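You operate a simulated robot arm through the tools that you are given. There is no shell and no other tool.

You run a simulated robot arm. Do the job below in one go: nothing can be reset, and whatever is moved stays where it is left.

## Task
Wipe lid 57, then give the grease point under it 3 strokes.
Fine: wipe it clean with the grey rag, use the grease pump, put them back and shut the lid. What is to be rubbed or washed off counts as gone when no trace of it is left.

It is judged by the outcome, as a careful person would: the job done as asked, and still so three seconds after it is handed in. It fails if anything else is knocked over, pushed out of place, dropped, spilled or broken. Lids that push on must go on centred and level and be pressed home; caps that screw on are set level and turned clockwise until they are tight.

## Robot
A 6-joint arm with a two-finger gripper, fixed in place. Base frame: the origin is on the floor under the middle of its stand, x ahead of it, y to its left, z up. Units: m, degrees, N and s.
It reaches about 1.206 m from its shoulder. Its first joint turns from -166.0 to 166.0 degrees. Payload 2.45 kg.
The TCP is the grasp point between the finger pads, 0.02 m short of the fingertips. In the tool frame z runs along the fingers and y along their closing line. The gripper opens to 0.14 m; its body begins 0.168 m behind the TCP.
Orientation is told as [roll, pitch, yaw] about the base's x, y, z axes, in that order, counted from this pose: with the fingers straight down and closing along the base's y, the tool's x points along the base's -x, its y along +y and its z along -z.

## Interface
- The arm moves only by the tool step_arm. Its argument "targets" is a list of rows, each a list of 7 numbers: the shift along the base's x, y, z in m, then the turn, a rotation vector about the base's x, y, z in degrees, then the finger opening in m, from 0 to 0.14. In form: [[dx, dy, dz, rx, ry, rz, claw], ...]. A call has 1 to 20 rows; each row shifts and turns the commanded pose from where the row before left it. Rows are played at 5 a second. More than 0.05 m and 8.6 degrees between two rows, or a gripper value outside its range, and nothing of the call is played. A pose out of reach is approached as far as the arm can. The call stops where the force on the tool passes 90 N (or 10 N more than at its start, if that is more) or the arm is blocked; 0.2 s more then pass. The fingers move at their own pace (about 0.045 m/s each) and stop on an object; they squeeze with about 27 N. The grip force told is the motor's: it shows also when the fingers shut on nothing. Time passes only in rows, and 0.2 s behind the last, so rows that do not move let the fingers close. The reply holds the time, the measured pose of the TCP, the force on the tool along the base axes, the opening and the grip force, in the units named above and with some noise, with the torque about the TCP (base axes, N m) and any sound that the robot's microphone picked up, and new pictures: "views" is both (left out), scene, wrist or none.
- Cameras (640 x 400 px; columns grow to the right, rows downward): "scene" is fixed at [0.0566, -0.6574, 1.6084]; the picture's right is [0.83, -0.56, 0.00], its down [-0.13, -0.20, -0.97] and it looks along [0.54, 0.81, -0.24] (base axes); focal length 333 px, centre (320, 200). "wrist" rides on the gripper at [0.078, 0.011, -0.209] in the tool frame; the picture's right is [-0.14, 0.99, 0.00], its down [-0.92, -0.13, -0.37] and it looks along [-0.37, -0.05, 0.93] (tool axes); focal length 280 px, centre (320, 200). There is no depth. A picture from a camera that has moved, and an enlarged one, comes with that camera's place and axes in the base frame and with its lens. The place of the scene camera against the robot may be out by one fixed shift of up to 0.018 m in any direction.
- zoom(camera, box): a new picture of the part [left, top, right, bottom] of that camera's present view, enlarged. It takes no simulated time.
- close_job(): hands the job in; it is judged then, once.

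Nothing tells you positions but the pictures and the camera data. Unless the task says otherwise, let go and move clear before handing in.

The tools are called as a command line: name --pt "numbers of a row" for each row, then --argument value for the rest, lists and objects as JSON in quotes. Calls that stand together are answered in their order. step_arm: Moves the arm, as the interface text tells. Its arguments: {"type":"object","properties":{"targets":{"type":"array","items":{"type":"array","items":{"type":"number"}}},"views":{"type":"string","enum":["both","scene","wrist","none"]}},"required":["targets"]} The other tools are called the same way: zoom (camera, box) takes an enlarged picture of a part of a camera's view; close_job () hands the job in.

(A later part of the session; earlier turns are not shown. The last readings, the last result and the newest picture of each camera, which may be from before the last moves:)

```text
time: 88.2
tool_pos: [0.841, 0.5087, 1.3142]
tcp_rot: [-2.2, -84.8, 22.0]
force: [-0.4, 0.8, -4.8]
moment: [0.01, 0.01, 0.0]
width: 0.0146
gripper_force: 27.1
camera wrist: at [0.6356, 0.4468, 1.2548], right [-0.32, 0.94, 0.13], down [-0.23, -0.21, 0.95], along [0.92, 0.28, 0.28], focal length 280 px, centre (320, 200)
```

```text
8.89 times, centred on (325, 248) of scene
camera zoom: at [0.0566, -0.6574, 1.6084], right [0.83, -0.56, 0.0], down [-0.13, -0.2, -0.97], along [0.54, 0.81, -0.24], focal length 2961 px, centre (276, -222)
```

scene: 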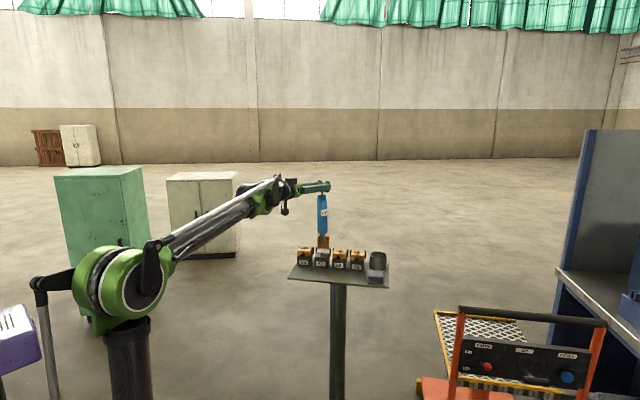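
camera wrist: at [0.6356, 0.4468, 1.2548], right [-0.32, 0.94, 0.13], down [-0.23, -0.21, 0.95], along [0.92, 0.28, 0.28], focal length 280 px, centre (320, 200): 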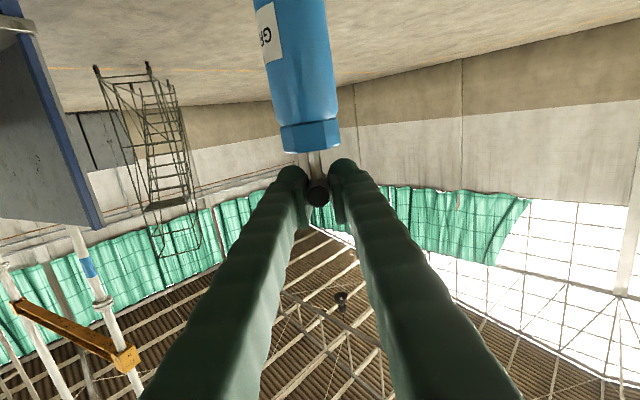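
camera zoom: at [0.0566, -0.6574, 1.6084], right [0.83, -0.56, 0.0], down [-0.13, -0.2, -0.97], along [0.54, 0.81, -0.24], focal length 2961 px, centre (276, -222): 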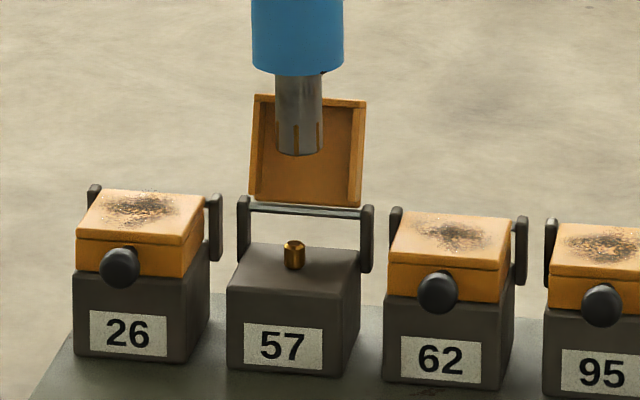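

The nozzle hangs about 5 cm above the nipple and is about 3 mm to the right in the scene view. I'll correct that and lower to just above the nipple.

step_arm --pt "-0.0033 0.0005 -0.01 0 0 0 0.005" --pt "0 0 -0.012 0 0 0 0.005" --pt "0 0 -0.01 0 0 0 0.005" --pt "0 0 -0.006 0 0 0 0.005" --pt "0 0 0 0 0 0 0.005" --pt "0 0 0 0 0 0 0.005" --views "scene"

zoom --camera "scene" --box '[310, 232, 340, 262]'

zoom --camera "scene" --box '[290, 180, 360, 280]'

```text
time: 89.6
tool_pos: [0.8398, 0.5105, 1.2757]
tcp_rot: [-2.2, -84.8, 22.0]
force: [0.1, 0.2, -4.4]
moment: [0.05, 0.0, 0.01]
width: 0.0148
gripper_force: 27.0
```

scene: 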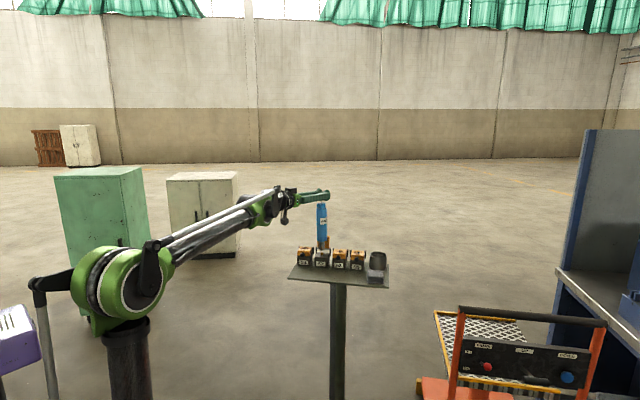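

```text
13.33 times, centred on (325, 247) of scene
camera zoom: at [0.0566, -0.6574, 1.6084], right [0.83, -0.56, 0.0], down [-0.13, -0.2, -0.97], along [0.54, 0.81, -0.24], focal length 4441 px, centre (253, -427)
```

zoom: 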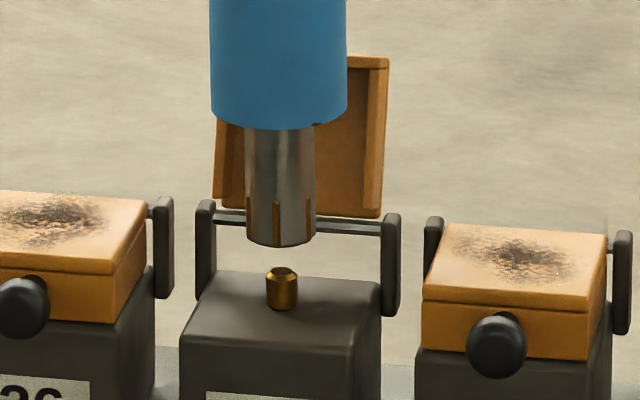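

```text
4.00 times, centred on (325, 230) of scene
camera zoom: at [0.0566, -0.6574, 1.6084], right [0.83, -0.56, 0.0], down [-0.13, -0.2, -0.97], along [0.54, 0.81, -0.24], focal length 1332 px, centre (300, 80)
```

zoom: 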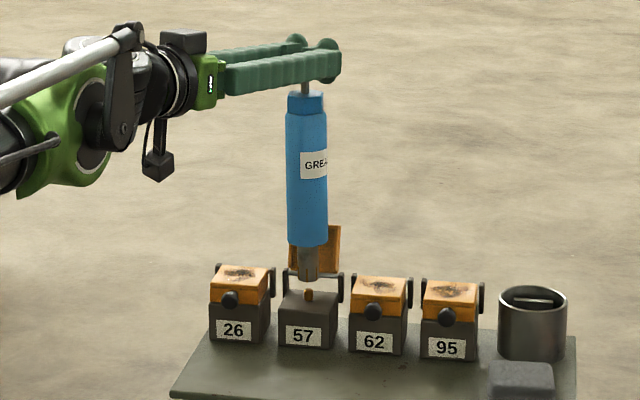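

Alignment looks good (within a millimetre sideways). Lowering gently onto the nipple while watching the force.

step_arm --pt "0.0003 -0.0003 -0.005 0 0 0 0.005" --pt "0 0 -0.004 0 0 0 0.005" --pt "0 0 -0.003 0 0 0 0.005" --pt "0 0 0 0 0 0 0.005" --pt "0 0 0 0 0 0 0.005" --views "scene"

zoom --camera "scene" --box '[310, 232, 340, 262]'

```text
time: 90.8
tool_pos: [0.8392, 0.5105, 1.2645]
tcp_rot: [-2.1, -84.9, 21.9]
force: [-0.6, -0.1, -4.0]
moment: [0.0, -0.02, -0.03]
width: 0.0146
gripper_force: 27.2
```

scene: 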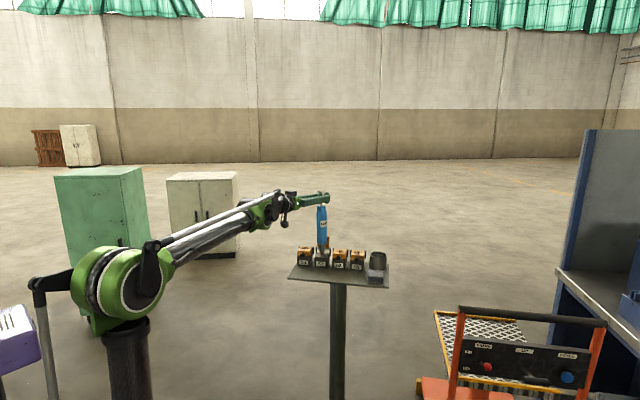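

```text
13.33 times, centred on (325, 247) of scene
camera zoom: at [0.0566, -0.6574, 1.6084], right [0.83, -0.56, 0.0], down [-0.13, -0.2, -0.97], along [0.54, 0.81, -0.24], focal length 4441 px, centre (253, -427)
```

zoom: 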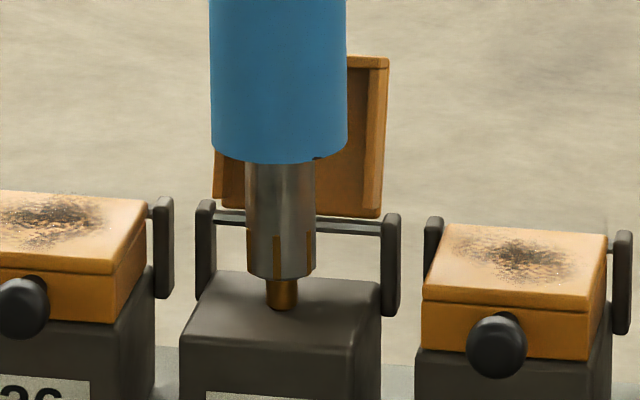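

step_arm --pt "0.0004 -0.0003 -0.002 0 0 0 0.005" --pt "0 0 -0.002 0 0 0 0.005" --pt "0 0 0 0 0 0 0.005" --views "none"

step_arm --pt "0 0 -0.002 0 0 0 0.005" --pt "0 0 -0.001 0 0 0 0.005" --pt "0 0 0 0 0 0 0.005" --views "scene"

zoom --camera "scene" --box '[310, 232, 340, 262]'

```text
time: 91.6
tool_pos: [0.8392, 0.5092, 1.2616]
tcp_rot: [-2.4, -84.9, 22.1]
force: [3.2, 0.9, 16.6]
moment: [0.25, -0.61, 0.02]
width: 0.0146
gripper_force: 26.9
```

```text
time: 92.4
tool_pos: [0.8378, 0.5089, 1.2583]
tcp_rot: [-2.1, -84.9, 21.9]
force: [2.1, -1.0, 23.1]
moment: [0.12, -0.18, 0.01]
width: 0.0147
gripper_force: 27.2
```

scene: 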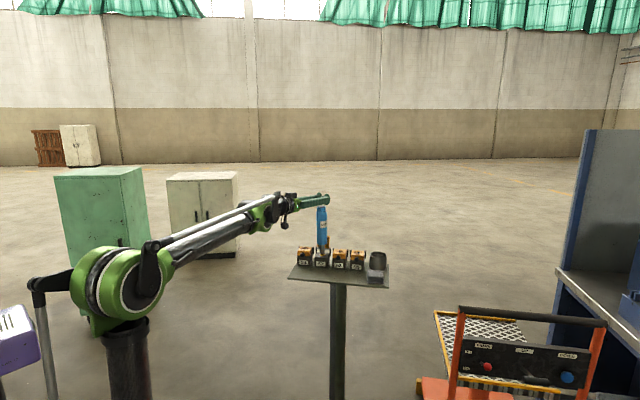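

```text
13.33 times, centred on (325, 247) of scene
camera zoom: at [0.0566, -0.6574, 1.6084], right [0.83, -0.56, 0.0], down [-0.13, -0.2, -0.97], along [0.54, 0.81, -0.24], focal length 4441 px, centre (253, -427)
```

zoom: 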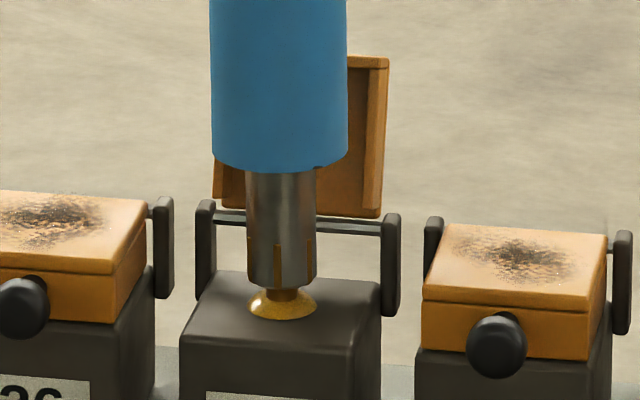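

A golden ring of grease has appeared at the nipple as the handle began to go down. Looking closely before continuing.

zoom --camera "scene" --box '[318, 246, 332, 258]'

zoom --camera "scene" --box '[300, 185, 345, 225]'

zoom --camera "wrist" --box '[240, 80, 400, 240]'

```text
16.00 times, centred on (325, 252) of scene
camera zoom: at [0.0566, -0.6574, 1.6084], right [0.83, -0.56, 0.0], down [-0.13, -0.2, -0.97], along [0.54, 0.81, -0.24], focal length 5329 px, centre (240, -632)
```

zoom: 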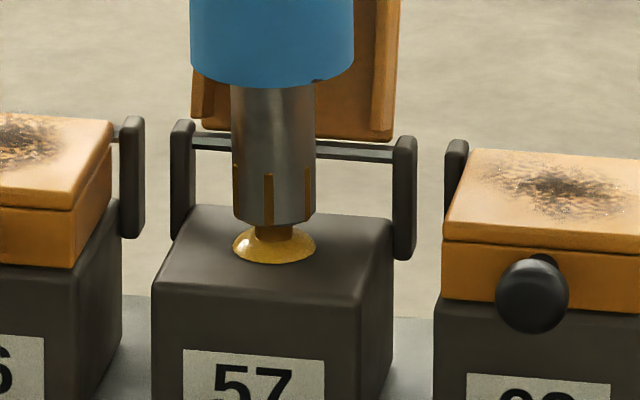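

```text
10.00 times, centred on (322, 205) of scene
camera zoom: at [0.0566, -0.6574, 1.6084], right [0.83, -0.56, 0.0], down [-0.13, -0.2, -0.97], along [0.54, 0.81, -0.24], focal length 3331 px, centre (295, 150)
```

zoom: 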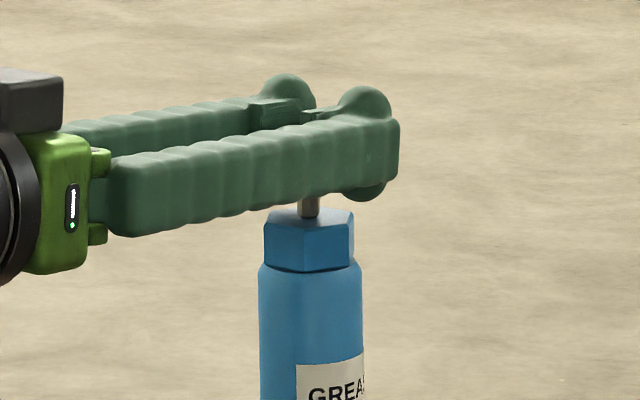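

```text
2.50 times, centred on (320, 160) of wrist
camera zoom: at [0.6324, 0.4465, 1.1986], right [-0.32, 0.94, 0.13], down [-0.23, -0.21, 0.95], along [0.92, 0.28, 0.28], focal length 701 px, centre (320, 300)
```

zoom: 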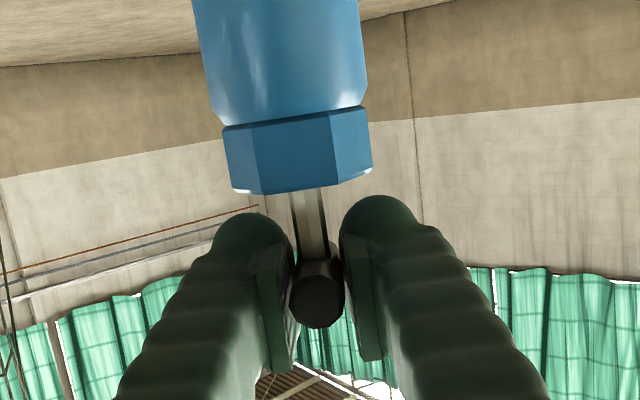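

The handle-to-nut gap looks unchanged, so I need to see how a stroke registers. I'll ease off a little and watch the grease ring and the force.

step_arm --pt "0 0 0.002 0 0 0 0.005" --pt "0 0 0 0 0 0 0.005" --views "scene"

zoom --camera "scene" --box '[310, 232, 340, 262]'

zoom --camera "scene" --box '[300, 185, 345, 225]'

```text
time: 93.0
tool_pos: [0.8383, 0.5092, 1.2595]
tcp_rot: [-1.9, -84.8, 21.8]
force: [-0.2, 0.2, -4.2]
moment: [0.01, 0.0, 0.0]
width: 0.0149
gripper_force: 27.4
```

scene: 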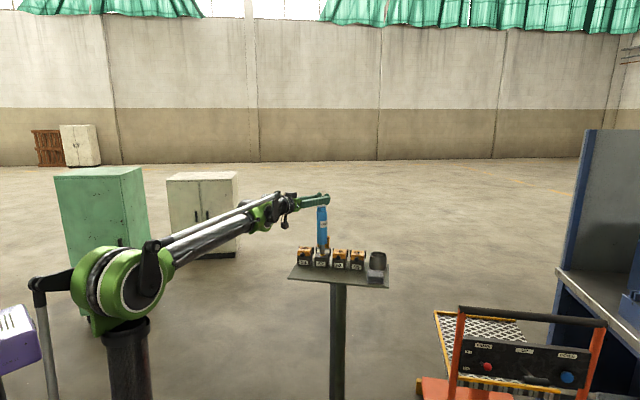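

```text
13.33 times, centred on (325, 247) of scene
camera zoom: at [0.0566, -0.6574, 1.6084], right [0.83, -0.56, 0.0], down [-0.13, -0.2, -0.97], along [0.54, 0.81, -0.24], focal length 4441 px, centre (253, -427)
```

zoom: 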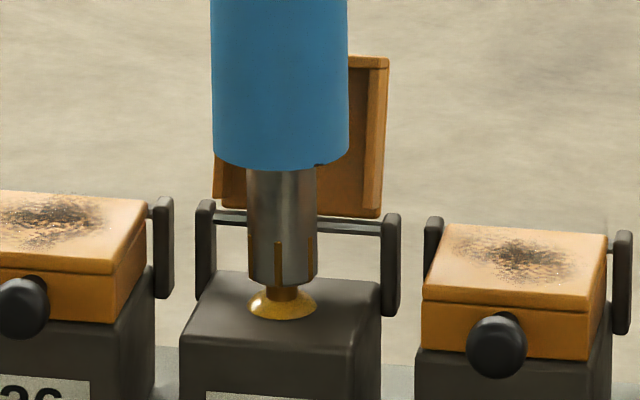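

```text
10.00 times, centred on (322, 205) of scene
camera zoom: at [0.0566, -0.6574, 1.6084], right [0.83, -0.56, 0.0], down [-0.13, -0.2, -0.97], along [0.54, 0.81, -0.24], focal length 3331 px, centre (295, 150)
```

zoom: 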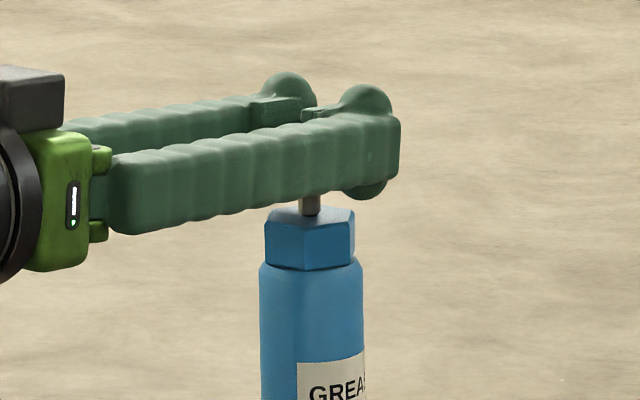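

Easing off 1–2 mm removes all the load, so nothing is spring-loaded: each firm push of the pump onto the nipple seems to be one stroke. I'll push once more and check whether the grease ring grows.

step_arm --pt "0 0 -0.001 0 0 0 0.005" --pt "0 0 -0.001 0 0 0 0.005" --pt "0 0 0 0 0 0 0.005" --views "scene"

zoom --camera "scene" --box '[310, 232, 340, 262]'

```text
time: 93.8
tool_pos: [0.8395, 0.5081, 1.2576]
tcp_rot: [-2.3, -84.9, 22.0]
force: [2.2, -0.2, 17.2]
moment: [0.16, -0.44, -0.04]
width: 0.0148
gripper_force: 26.9
```

scene: 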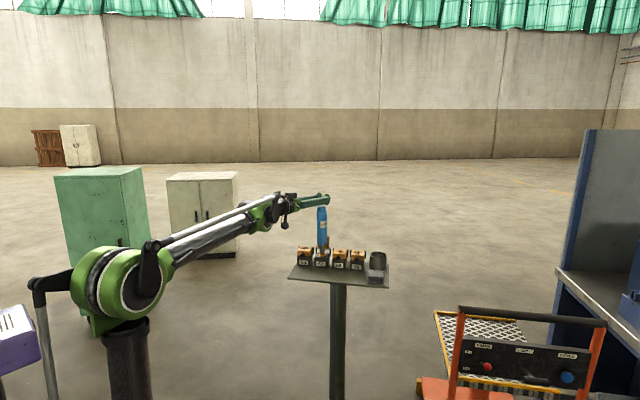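

```text
13.33 times, centred on (325, 247) of scene
camera zoom: at [0.0566, -0.6574, 1.6084], right [0.83, -0.56, 0.0], down [-0.13, -0.2, -0.97], along [0.54, 0.81, -0.24], focal length 4441 px, centre (253, -427)
```

zoom: 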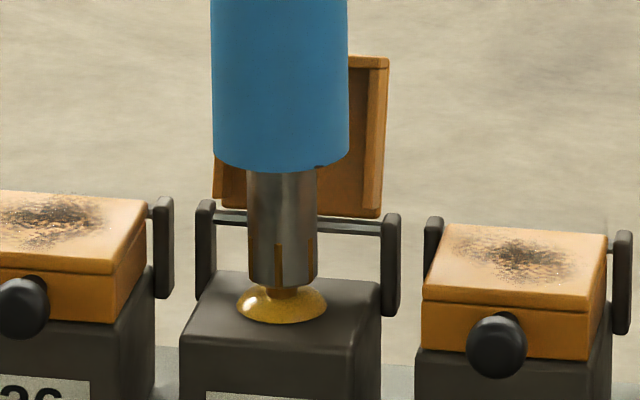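

The ring grew clearly: that was the second stroke. Now easing off completely again before the third.

step_arm --pt "0 0 0.002 0 0 0 0.005" --pt "0 0 0 0 0 0 0.005" --views "scene"

zoom --camera "scene" --box '[310, 232, 340, 262]'

```text
time: 94.4
tool_pos: [0.8399, 0.5103, 1.2589]
tcp_rot: [-2.1, -84.8, 21.7]
force: [0.7, -0.3, -4.5]
moment: [-0.01, -0.03, -0.02]
width: 0.0151
gripper_force: 26.7
```

scene: 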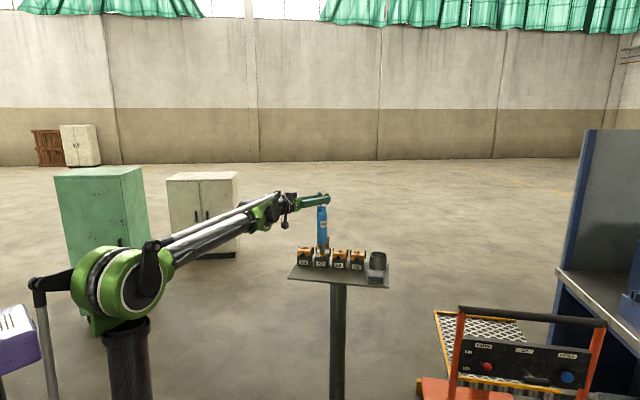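

```text
13.33 times, centred on (325, 247) of scene
camera zoom: at [0.0566, -0.6574, 1.6084], right [0.83, -0.56, 0.0], down [-0.13, -0.2, -0.97], along [0.54, 0.81, -0.24], focal length 4441 px, centre (253, -427)
```

zoom: 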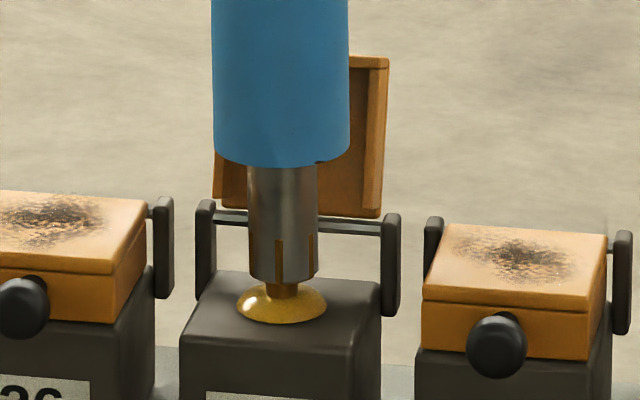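

Fully unloaded, ring unchanged. Third push.

step_arm --pt "0 0 -0.001 0 0 0 0.005" --pt "0 0 -0.001 0 0 0 0.005" --pt "0 0 0 0 0 0 0.005" --views "scene"

zoom --camera "scene" --box '[310, 232, 340, 262]'

```text
time: 95.2
tool_pos: [0.839, 0.5094, 1.2581]
tcp_rot: [-2.1, -84.8, 22.0]
force: [0.3, 0.2, 2.2]
moment: [0.03, -0.12, 0.0]
width: 0.0146
gripper_force: 27.3
```

scene: 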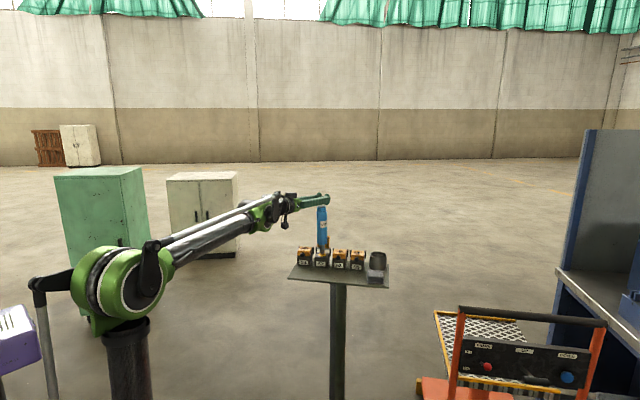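

```text
13.33 times, centred on (325, 247) of scene
camera zoom: at [0.0566, -0.6574, 1.6084], right [0.83, -0.56, 0.0], down [-0.13, -0.2, -0.97], along [0.54, 0.81, -0.24], focal length 4441 px, centre (253, -427)
```

zoom: 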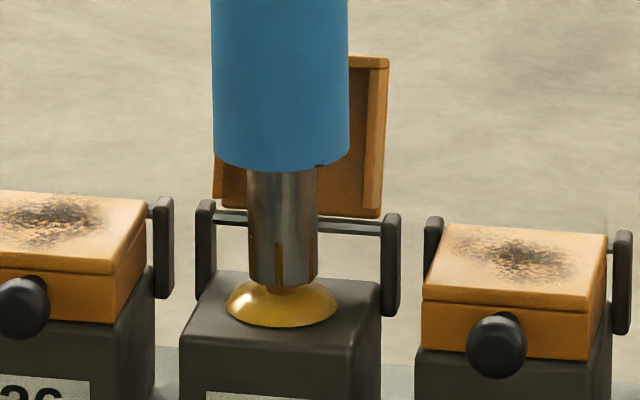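

The ring grew by the same step again, so the third stroke is done. Lifting straight off now, without touching the nipple again.

step_arm --pt "0 0 0.006 0 0 0 0.005" --pt "0 0 0.012 0 0 0 0.005" --pt "0 0 0.015 0 0 0 0.005" --pt "0 0 0.015 0 0 0 0.005" --pt "0 0 0.012 0 0 0 0.005" --pt "0 0 0 0 0 0 0.005"

zoom --camera "scene" --box '[310, 225, 340, 262]'

zoom --camera "wrist" --box '[240, 80, 400, 240]'

```text
time: 96.6
tool_pos: [0.839, 0.5087, 1.3163]
tcp_rot: [-2.2, -84.8, 21.8]
force: [0.7, -0.1, -3.8]
moment: [0.02, 0.0, 0.01]
width: 0.0146
gripper_force: 27.6
camera wrist: at [0.633, 0.4467, 1.2573], right [-0.32, 0.94, 0.13], down [-0.23, -0.21, 0.95], along [0.92, 0.28, 0.28], focal length 280 px, centre (320, 200)
```

scene: 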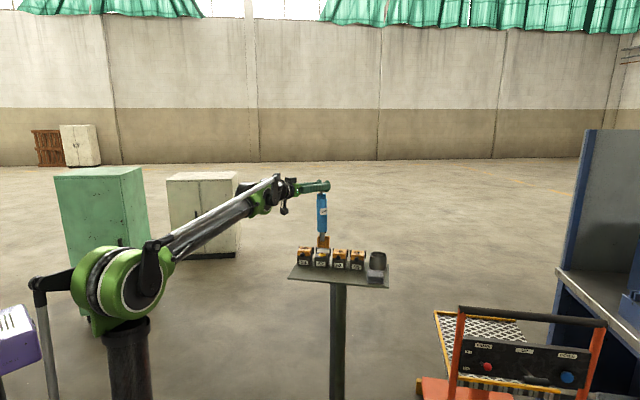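
wrist: 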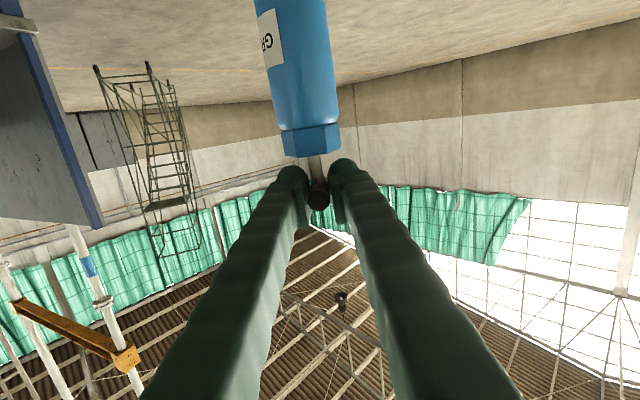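

```text
10.81 times, centred on (325, 244) of scene
camera zoom: at [0.0566, -0.6574, 1.6084], right [0.83, -0.56, 0.0], down [-0.13, -0.2, -0.97], along [0.54, 0.81, -0.24], focal length 3601 px, centre (266, -270)
```

zoom: 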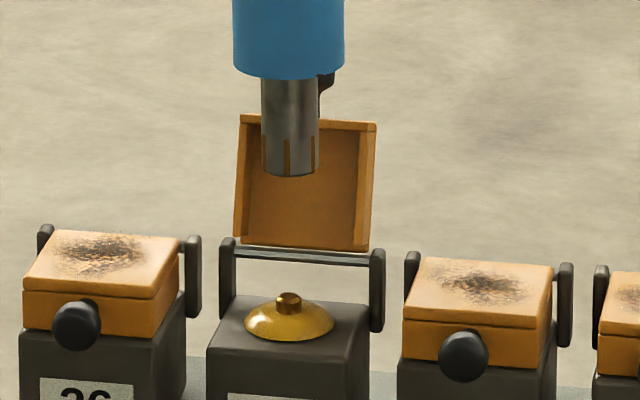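

```text
2.50 times, centred on (320, 160) of wrist
camera zoom: at [0.633, 0.4467, 1.2573], right [-0.32, 0.94, 0.13], down [-0.23, -0.21, 0.95], along [0.92, 0.28, 0.28], focal length 701 px, centre (320, 300)
```

zoom: 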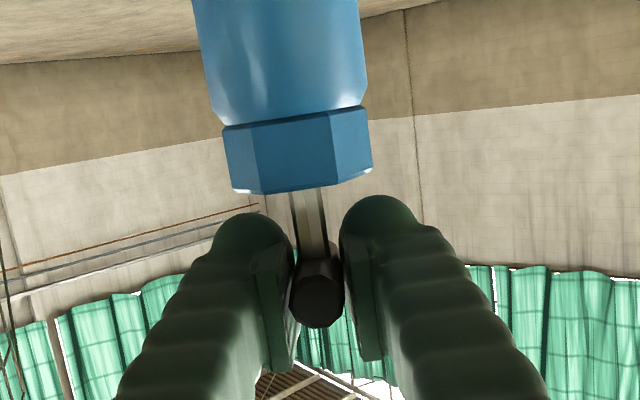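

Three strokes are on, and the grease ring sits neatly around the nipple. Now I'll inspect the cup before returning the pump.

zoom --camera "scene" --box '[362, 245, 394, 285]'

```text
10.00 times, centred on (378, 265) of scene
camera zoom: at [0.0566, -0.6574, 1.6084], right [0.83, -0.56, 0.0], down [-0.13, -0.2, -0.97], along [0.54, 0.81, -0.24], focal length 3331 px, centre (-260, -450)
```

zoom: 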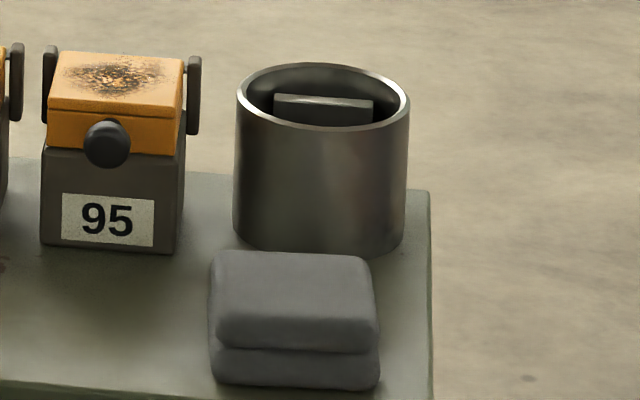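

The pump appears to have rolled slightly (about 1.5°) around its bar in the grip. I'll measure that before returning it.

zoom --camera "scene" --box '[300, 175, 345, 250]'

```text
5.33 times, centred on (322, 212) of scene
camera zoom: at [0.0566, -0.6574, 1.6084], right [0.83, -0.56, 0.0], down [-0.13, -0.2, -0.97], along [0.54, 0.81, -0.24], focal length 1776 px, centre (307, 133)
```

zoom: 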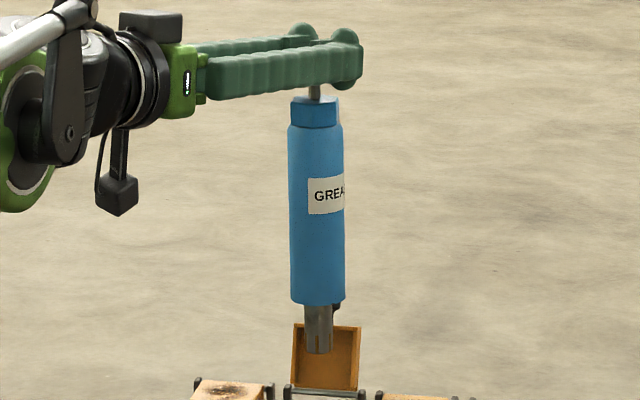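

zoom --camera "scene" --box '[300, 285, 376, 400]'

```text
3.48 times, centred on (338, 342) of scene
camera zoom: at [0.0566, -0.6574, 1.6084], right [0.83, -0.56, 0.0], down [-0.13, -0.2, -0.97], along [0.54, 0.81, -0.24], focal length 1158 px, centre (257, -296)
```

zoom: 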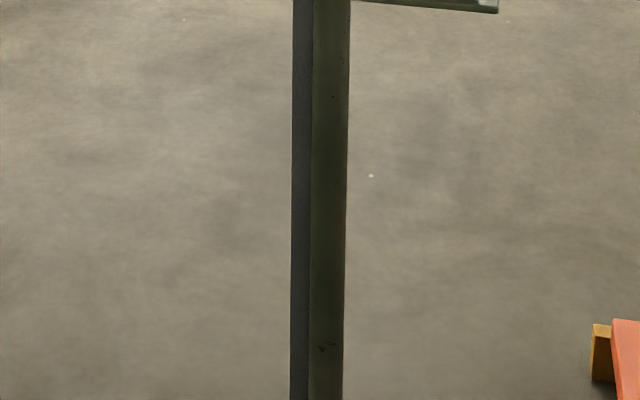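

The pump's slight lean matches how it originally sat in the cup, so returning to the same pose should put it right back. Carrying it back above the cup along the same path.

step_arm --pt "0.0193 -0.0167 0 0 0 -2.8 0.005" --pt "0.0193 -0.0167 0 0 0 -2.8 0.005" --pt "0.0193 -0.0167 0 0 0 -2.8 0.005" --pt "0.0193 -0.0167 0 0 0 -2.8 0.005" --pt "0.0193 -0.0167 0 0 0 -2.8 0.005" --pt "0.0193 -0.0167 0 0 0 -2.8 0.005" --pt "0.0193 -0.0167 0 0 0 -2.8 0.005" --pt "0.0193 -0.0167 0 0 0 -2.8 0.005" --pt "0.0193 -0.0167 0 0 0 -2.8 0.005" --pt "0.0189 -0.0169 0 0 0 -2.8 0.005" --pt "0 0 -0.01 0 0 0 0.005" --pt "0 0 -0.01 0 0 0 0.005" --pt "0 0 0 0 0 0 0.005" --pt "0 0 0 0 0 0 0.005" --views "scene"

zoom --camera "scene" --box '[345, 200, 405, 275]'

```text
time: 99.6
tool_pos: [1.0326, 0.3426, 1.2968]
tcp_rot: [-2.2, -84.8, -6.0]
force: [0.2, -0.4, -4.6]
moment: [0.0, -0.01, 0.01]
width: 0.0148
gripper_force: 26.9
```

scene: 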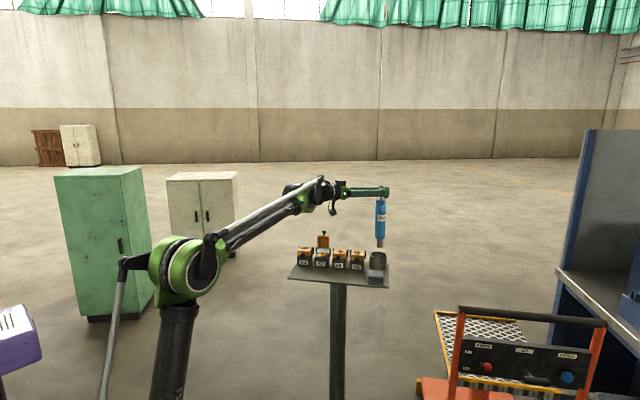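

```text
5.33 times, centred on (375, 238) of scene
camera zoom: at [0.0566, -0.6574, 1.6084], right [0.83, -0.56, 0.0], down [-0.13, -0.2, -0.97], along [0.54, 0.81, -0.24], focal length 1776 px, centre (27, 0)
```

zoom: 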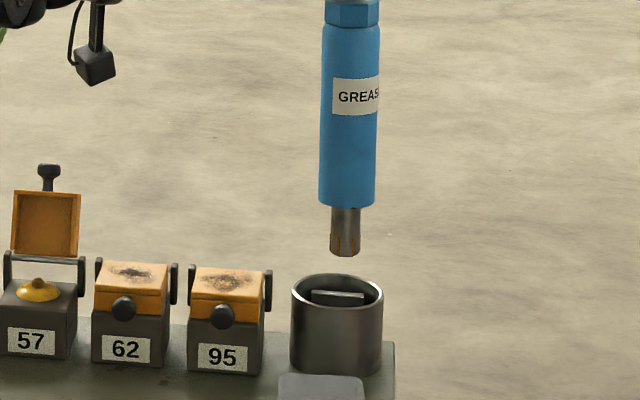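

Same picture as on the way out. Turning the pump back to its original orientation above the cup.

step_arm --pt "-0.0005 -0.0005 -0.002 0 0 -6 0.005" --pt "-0.0005 -0.0005 -0.002 0 0 -6 0.005" --pt "0 0 -0.002 0 0 -6 0.005" --pt "0 0 -0.002 0 0 -6 0.005" --pt "0 0 -0.002 0 0 -6 0.005" --pt "0 0 -0.002 0 0 -6 0.005" --pt "0 0 0 0 0 0 0.005" --pt "0 0 0 0 0 0 0.005"

zoom --camera "scene" --box '[345, 200, 405, 275]'

zoom --camera "scene" --box '[362, 235, 394, 270]'

zoom --camera "wrist" --box '[240, 80, 400, 240]'

```text
time: 101.4
tool_pos: [1.0311, 0.342, 1.2862]
tcp_rot: [-2.4, -84.9, -41.8]
force: [-0.5, -0.1, -3.5]
moment: [0.0, 0.0, -0.03]
width: 0.0147
gripper_force: 27.3
camera wrist: at [0.8846, 0.4998, 1.2255], right [0.7, 0.7, 0.13], down [-0.29, 0.11, 0.95], along [0.65, -0.7, 0.28], focal length 280 px, centre (320, 200)
```

scene: 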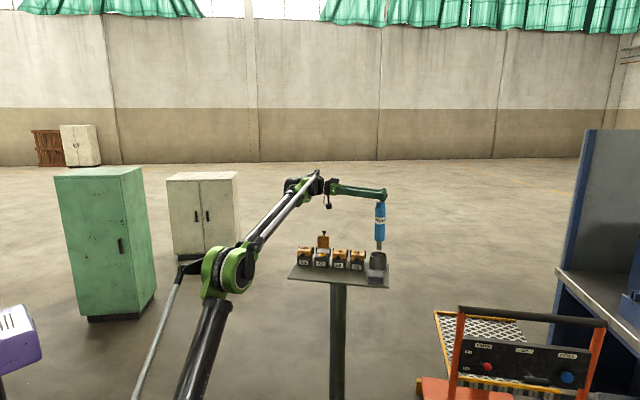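
wrist: 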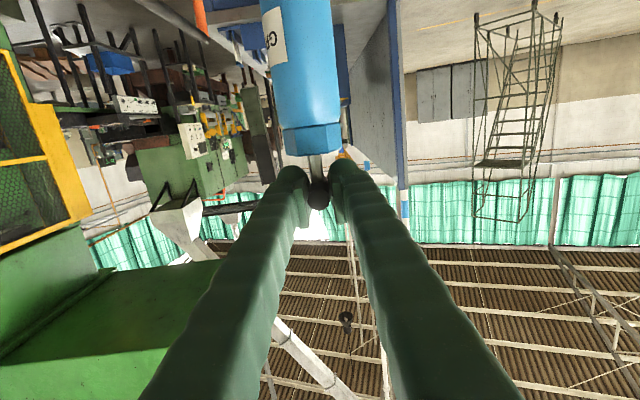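

```text
5.33 times, centred on (375, 238) of scene
camera zoom: at [0.0566, -0.6574, 1.6084], right [0.83, -0.56, 0.0], down [-0.13, -0.2, -0.97], along [0.54, 0.81, -0.24], focal length 1776 px, centre (27, 0)
```

zoom: 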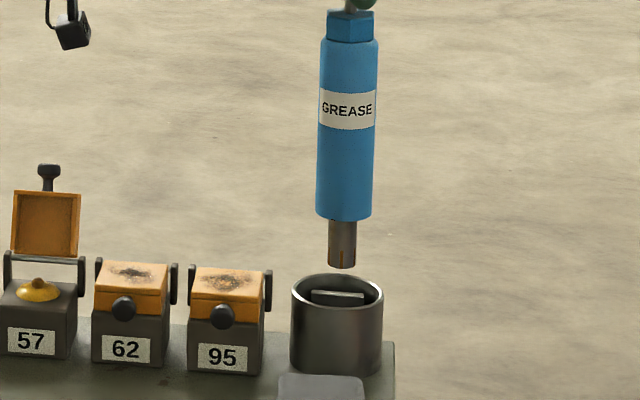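

```text
11.43 times, centred on (378, 252) of scene
camera zoom: at [0.0566, -0.6574, 1.6084], right [0.83, -0.56, 0.0], down [-0.13, -0.2, -0.97], along [0.54, 0.81, -0.24], focal length 3806 px, centre (-343, -400)
```

zoom: 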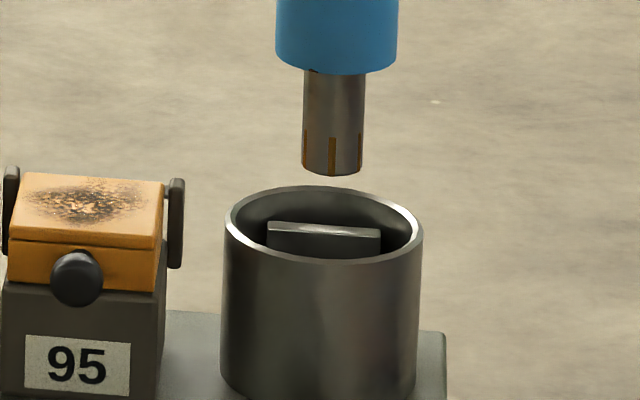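

```text
2.50 times, centred on (320, 160) of wrist
camera zoom: at [0.8846, 0.4998, 1.2255], right [0.7, 0.7, 0.13], down [-0.29, 0.11, 0.95], along [0.65, -0.7, 0.28], focal length 701 px, centre (320, 300)
```

zoom: 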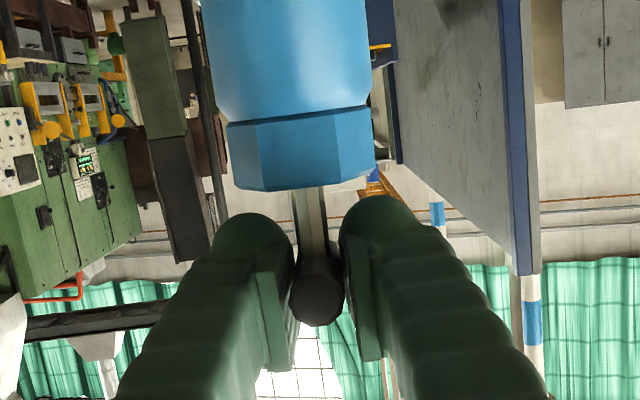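

The nozzle is about 3.7 mm to the right of where it was over the cup centre, because the pump pitched slightly in the grip during the pushes. I'll tip the tool back by about 0.85° to restore it.

step_arm --pt "0 0 0 0.58 0.6 0 0.005" --pt "0 0 -0.008 0 0 0 0.005" --pt "0 0 -0.006 0 0 0 0.005" --pt "0 0 0 0 0 0 0.005" --pt "0 0 0 0 0 0 0.005" --views "scene"

zoom --camera "scene" --box '[362, 235, 394, 270]'

zoom --camera "scene" --box '[345, 195, 405, 275]'

```text
time: 102.6
tool_pos: [1.0309, 0.3424, 1.2704]
tcp_rot: [-2.1, -84.1, -42.2]
force: [-0.1, 0.1, -5.1]
moment: [-0.03, -0.02, -0.01]
width: 0.0147
gripper_force: 26.7
```

scene: 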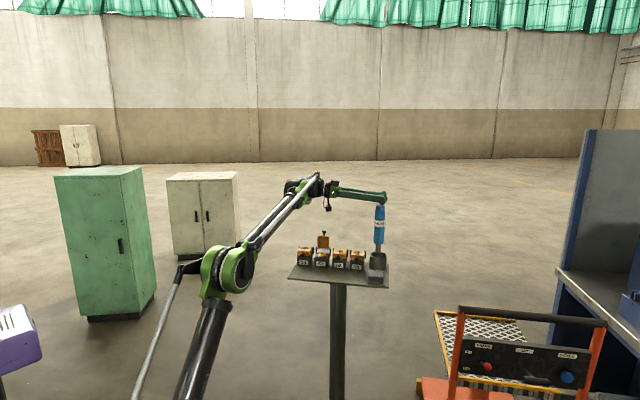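

```text
11.43 times, centred on (378, 252) of scene
camera zoom: at [0.0566, -0.6574, 1.6084], right [0.83, -0.56, 0.0], down [-0.13, -0.2, -0.97], along [0.54, 0.81, -0.24], focal length 3806 px, centre (-343, -400)
```

zoom: 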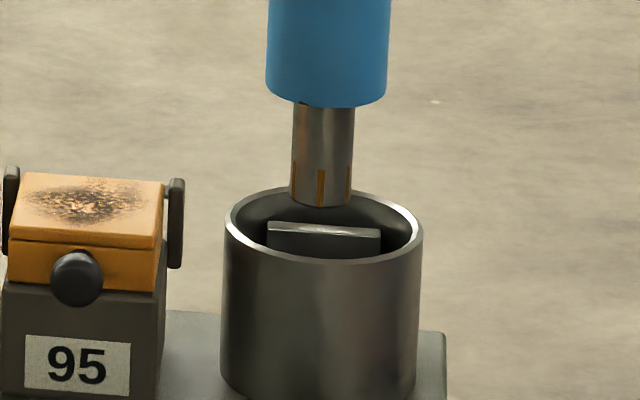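

```text
5.00 times, centred on (375, 235) of scene
camera zoom: at [0.0566, -0.6574, 1.6084], right [0.83, -0.56, 0.0], down [-0.13, -0.2, -0.97], along [0.54, 0.81, -0.24], focal length 1665 px, centre (45, 25)
```

zoom: 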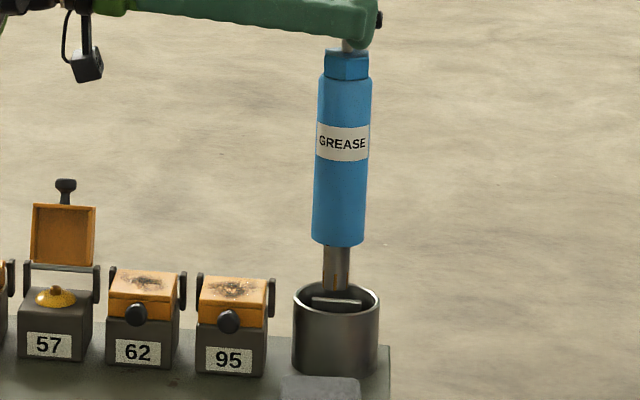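

The pump hangs vertical and the nozzle is centred over the cup. A tiny sideways correction, then lowering slowly.

step_arm --pt "0.0006 -0.0014 -0.004 0 0 0 0.005" --pt "0 0 -0.006 0 0 0 0.005" --pt "0 0 -0.006 0 0 0 0.005" --pt "0 0 0 0 0 0 0.005" --pt "0 0 0 0 0 0 0.005" --views "scene"

zoom --camera "scene" --box '[362, 235, 394, 270]'

```text
time: 103.8
tool_pos: [1.0318, 0.34, 1.2545]
tcp_rot: [-2.1, -84.0, -42.2]
force: [-0.6, 0.7, -4.2]
moment: [-0.01, 0.04, -0.05]
width: 0.0149
gripper_force: 26.8
```

scene: 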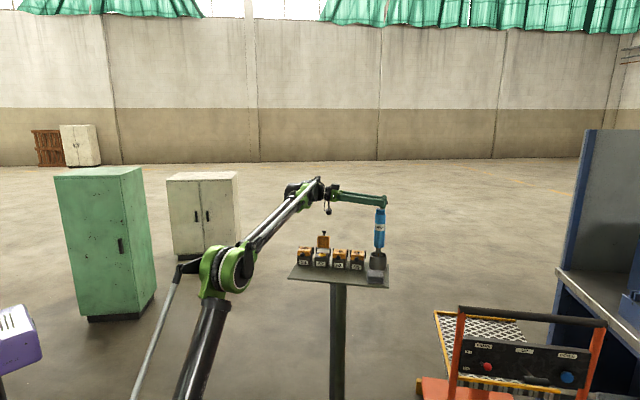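

```text
11.43 times, centred on (378, 252) of scene
camera zoom: at [0.0566, -0.6574, 1.6084], right [0.83, -0.56, 0.0], down [-0.13, -0.2, -0.97], along [0.54, 0.81, -0.24], focal length 3806 px, centre (-343, -400)
```

zoom: 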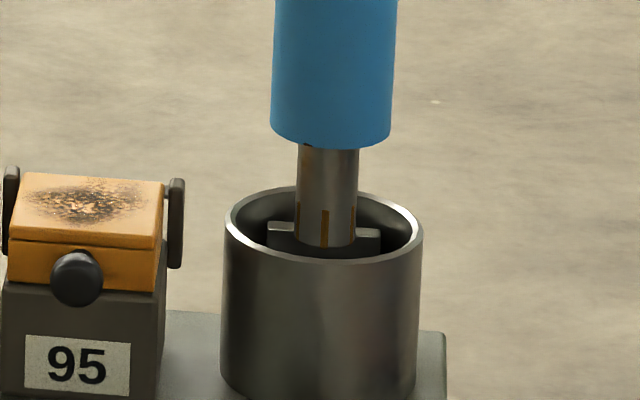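

The nozzle is entering the cup in front of the back plate with no load. Continuing down.

step_arm --pt "0 0 -0.006 0 0 0 0.005" --pt "0 0 -0.006 0 0 0 0.005" --pt "0 0 0 0 0 0 0.005" --views "none"

step_arm --pt "0 0 -0.006 0 0 0 0.005" --pt "0 0 -0.006 0 0 0 0.005" --pt "0 0 0 0 0 0 0.005" --views "scene"

zoom --camera "scene" --box '[345, 195, 405, 275]'

```text
time: 104.6
tool_pos: [1.0317, 0.339, 1.2423]
tcp_rot: [-2.2, -84.0, -42.3]
force: [-0.7, 0.3, -3.9]
moment: [0.01, 0.01, -0.03]
width: 0.0147
gripper_force: 26.9
```

```text
time: 105.4
tool_pos: [1.0325, 0.3395, 1.2312]
tcp_rot: [-2.2, -84.0, -42.2]
force: [0.0, 0.6, -4.1]
moment: [-0.02, 0.01, -0.01]
width: 0.0149
gripper_force: 27.2
```

scene: 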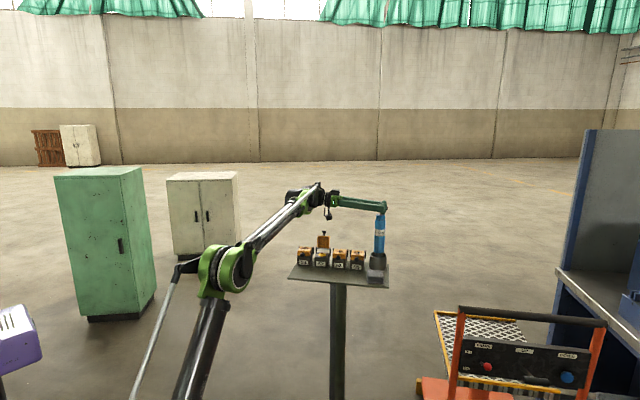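

```text
5.00 times, centred on (375, 235) of scene
camera zoom: at [0.0566, -0.6574, 1.6084], right [0.83, -0.56, 0.0], down [-0.13, -0.2, -0.97], along [0.54, 0.81, -0.24], focal length 1665 px, centre (45, 25)
```

zoom: 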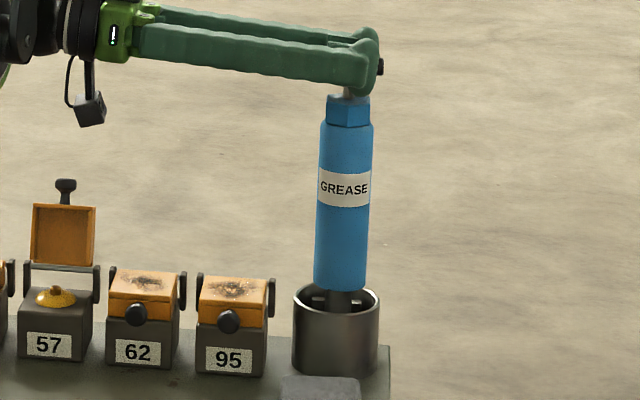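

The nozzle is well inside. Continuing down in small steps until it seats.

step_arm --pt "-0.0004 0.0004 -0.006 0 0 0 0.005" --pt "0 0 -0.006 0 0 0 0.005" --pt "0 0 0 0 0 0 0.005" --views "none"

step_arm --pt "0 0 -0.004 0 0 0 0.005" --pt "0 0 -0.004 0 0 0 0.005" --pt "0 0 0 0 0 0 0.005" --views "scene"

zoom --camera "scene" --box '[345, 195, 405, 275]'

```text
time: 106.2
tool_pos: [1.0305, 0.3402, 1.2195]
tcp_rot: [-2.1, -84.0, -42.1]
force: [0.4, 0.7, -3.9]
moment: [0.0, -0.02, 0.02]
width: 0.0146
gripper_force: 27.3
```

```text
time: 107.0
tool_pos: [1.0313, 0.3408, 1.2107]
tcp_rot: [-2.1, -84.0, -42.2]
force: [-0.2, 0.8, -4.1]
moment: [-0.03, -0.01, 0.0]
width: 0.0145
gripper_force: 26.0
```

scene: 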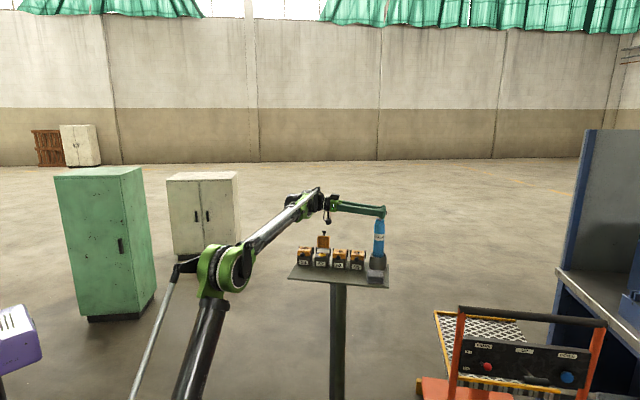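

```text
5.00 times, centred on (375, 235) of scene
camera zoom: at [0.0566, -0.6574, 1.6084], right [0.83, -0.56, 0.0], down [-0.13, -0.2, -0.97], along [0.54, 0.81, -0.24], focal length 1665 px, centre (45, 25)
```

zoom: 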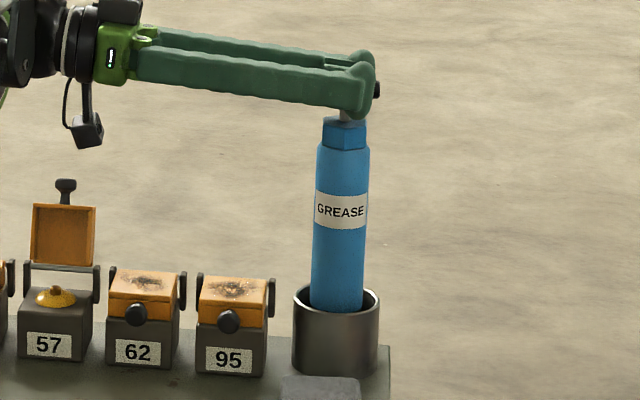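

Body is inside the rim, still hanging freely. A few more millimetres.

step_arm --pt "0 0 -0.002 0 0 0 0.005" --pt "0 0 -0.002 0 0 0 0.005" --pt "0 0 0 0 0 0 0.005" --views "none"

step_arm --pt "0 0 -0.0015 0 0 0 0.005" --pt "0 0 0 0 0 0 0.005" --views "none"

```text
time: 107.8
tool_pos: [1.0317, 0.3417, 1.2068]
tcp_rot: [-2.1, -84.1, -42.2]
force: [-0.4, 0.1, -4.2]
moment: [0.01, -0.01, 0.04]
width: 0.0145
gripper_force: 26.7
```

```text
time: 108.4
tool_pos: [1.0307, 0.3413, 1.2054]
tcp_rot: [-2.1, -84.0, -42.2]
force: [0.9, 1.3, 5.0]
moment: [0.02, 0.02, -0.01]
width: 0.0145
gripper_force: 27.3
```

Seated (light contact force). Opening the fingers and checking that the pump stands by itself.

step_arm --pt "0 0 0.0004 0 0 0 0.02" --pt "0 0 0 0 0 0 0.03" --pt "0 0 0 0 0 0 0.045" --pt "0 0 0 0 0 0 0.05" --pt "0 0 0 0 0 0 0.05"

zoom --camera "scene" --box '[345, 195, 405, 275]'

zoom --camera "wrist" --box '[240, 80, 400, 240]'

```text
time: 109.6
tool_pos: [1.0314, 0.3394, 1.2072]
tcp_rot: [-1.9, -84.0, -42.3]
force: [-0.1, -0.2, -0.1]
moment: [-0.02, -0.02, 0.04]
width: 0.05
gripper_force: 0.0
camera wrist: at [0.8839, 0.4995, 1.15], right [0.7, 0.7, 0.13], down [-0.28, 0.1, 0.95], along [0.65, -0.71, 0.27], focal length 280 px, centre (320, 200)
```

scene: 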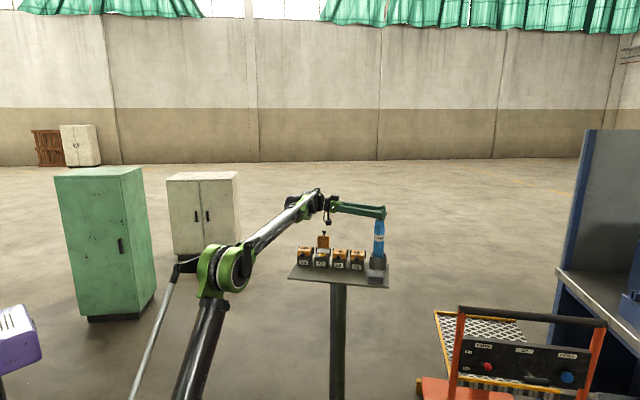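
wrist: 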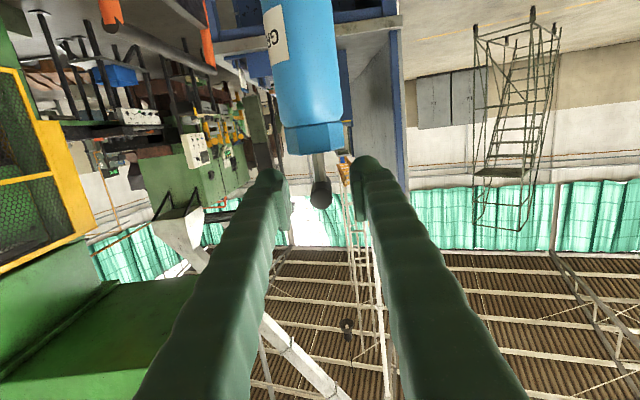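

```text
5.00 times, centred on (375, 235) of scene
camera zoom: at [0.0566, -0.6574, 1.6084], right [0.83, -0.56, 0.0], down [-0.13, -0.2, -0.97], along [0.54, 0.81, -0.24], focal length 1665 px, centre (45, 25)
```

zoom: 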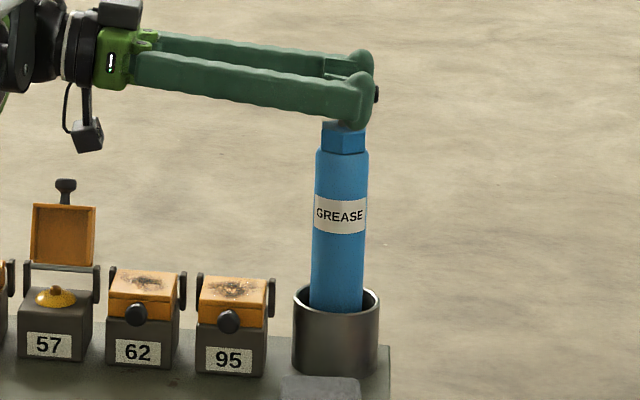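

```text
2.50 times, centred on (320, 160) of wrist
camera zoom: at [0.8839, 0.4995, 1.15], right [0.7, 0.7, 0.13], down [-0.28, 0.1, 0.95], along [0.65, -0.71, 0.27], focal length 701 px, centre (320, 300)
```

zoom: 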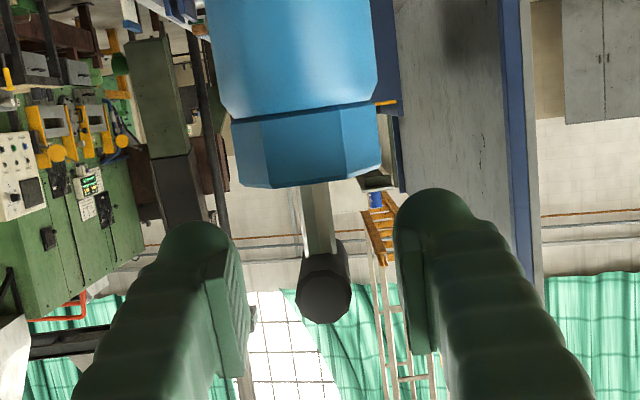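

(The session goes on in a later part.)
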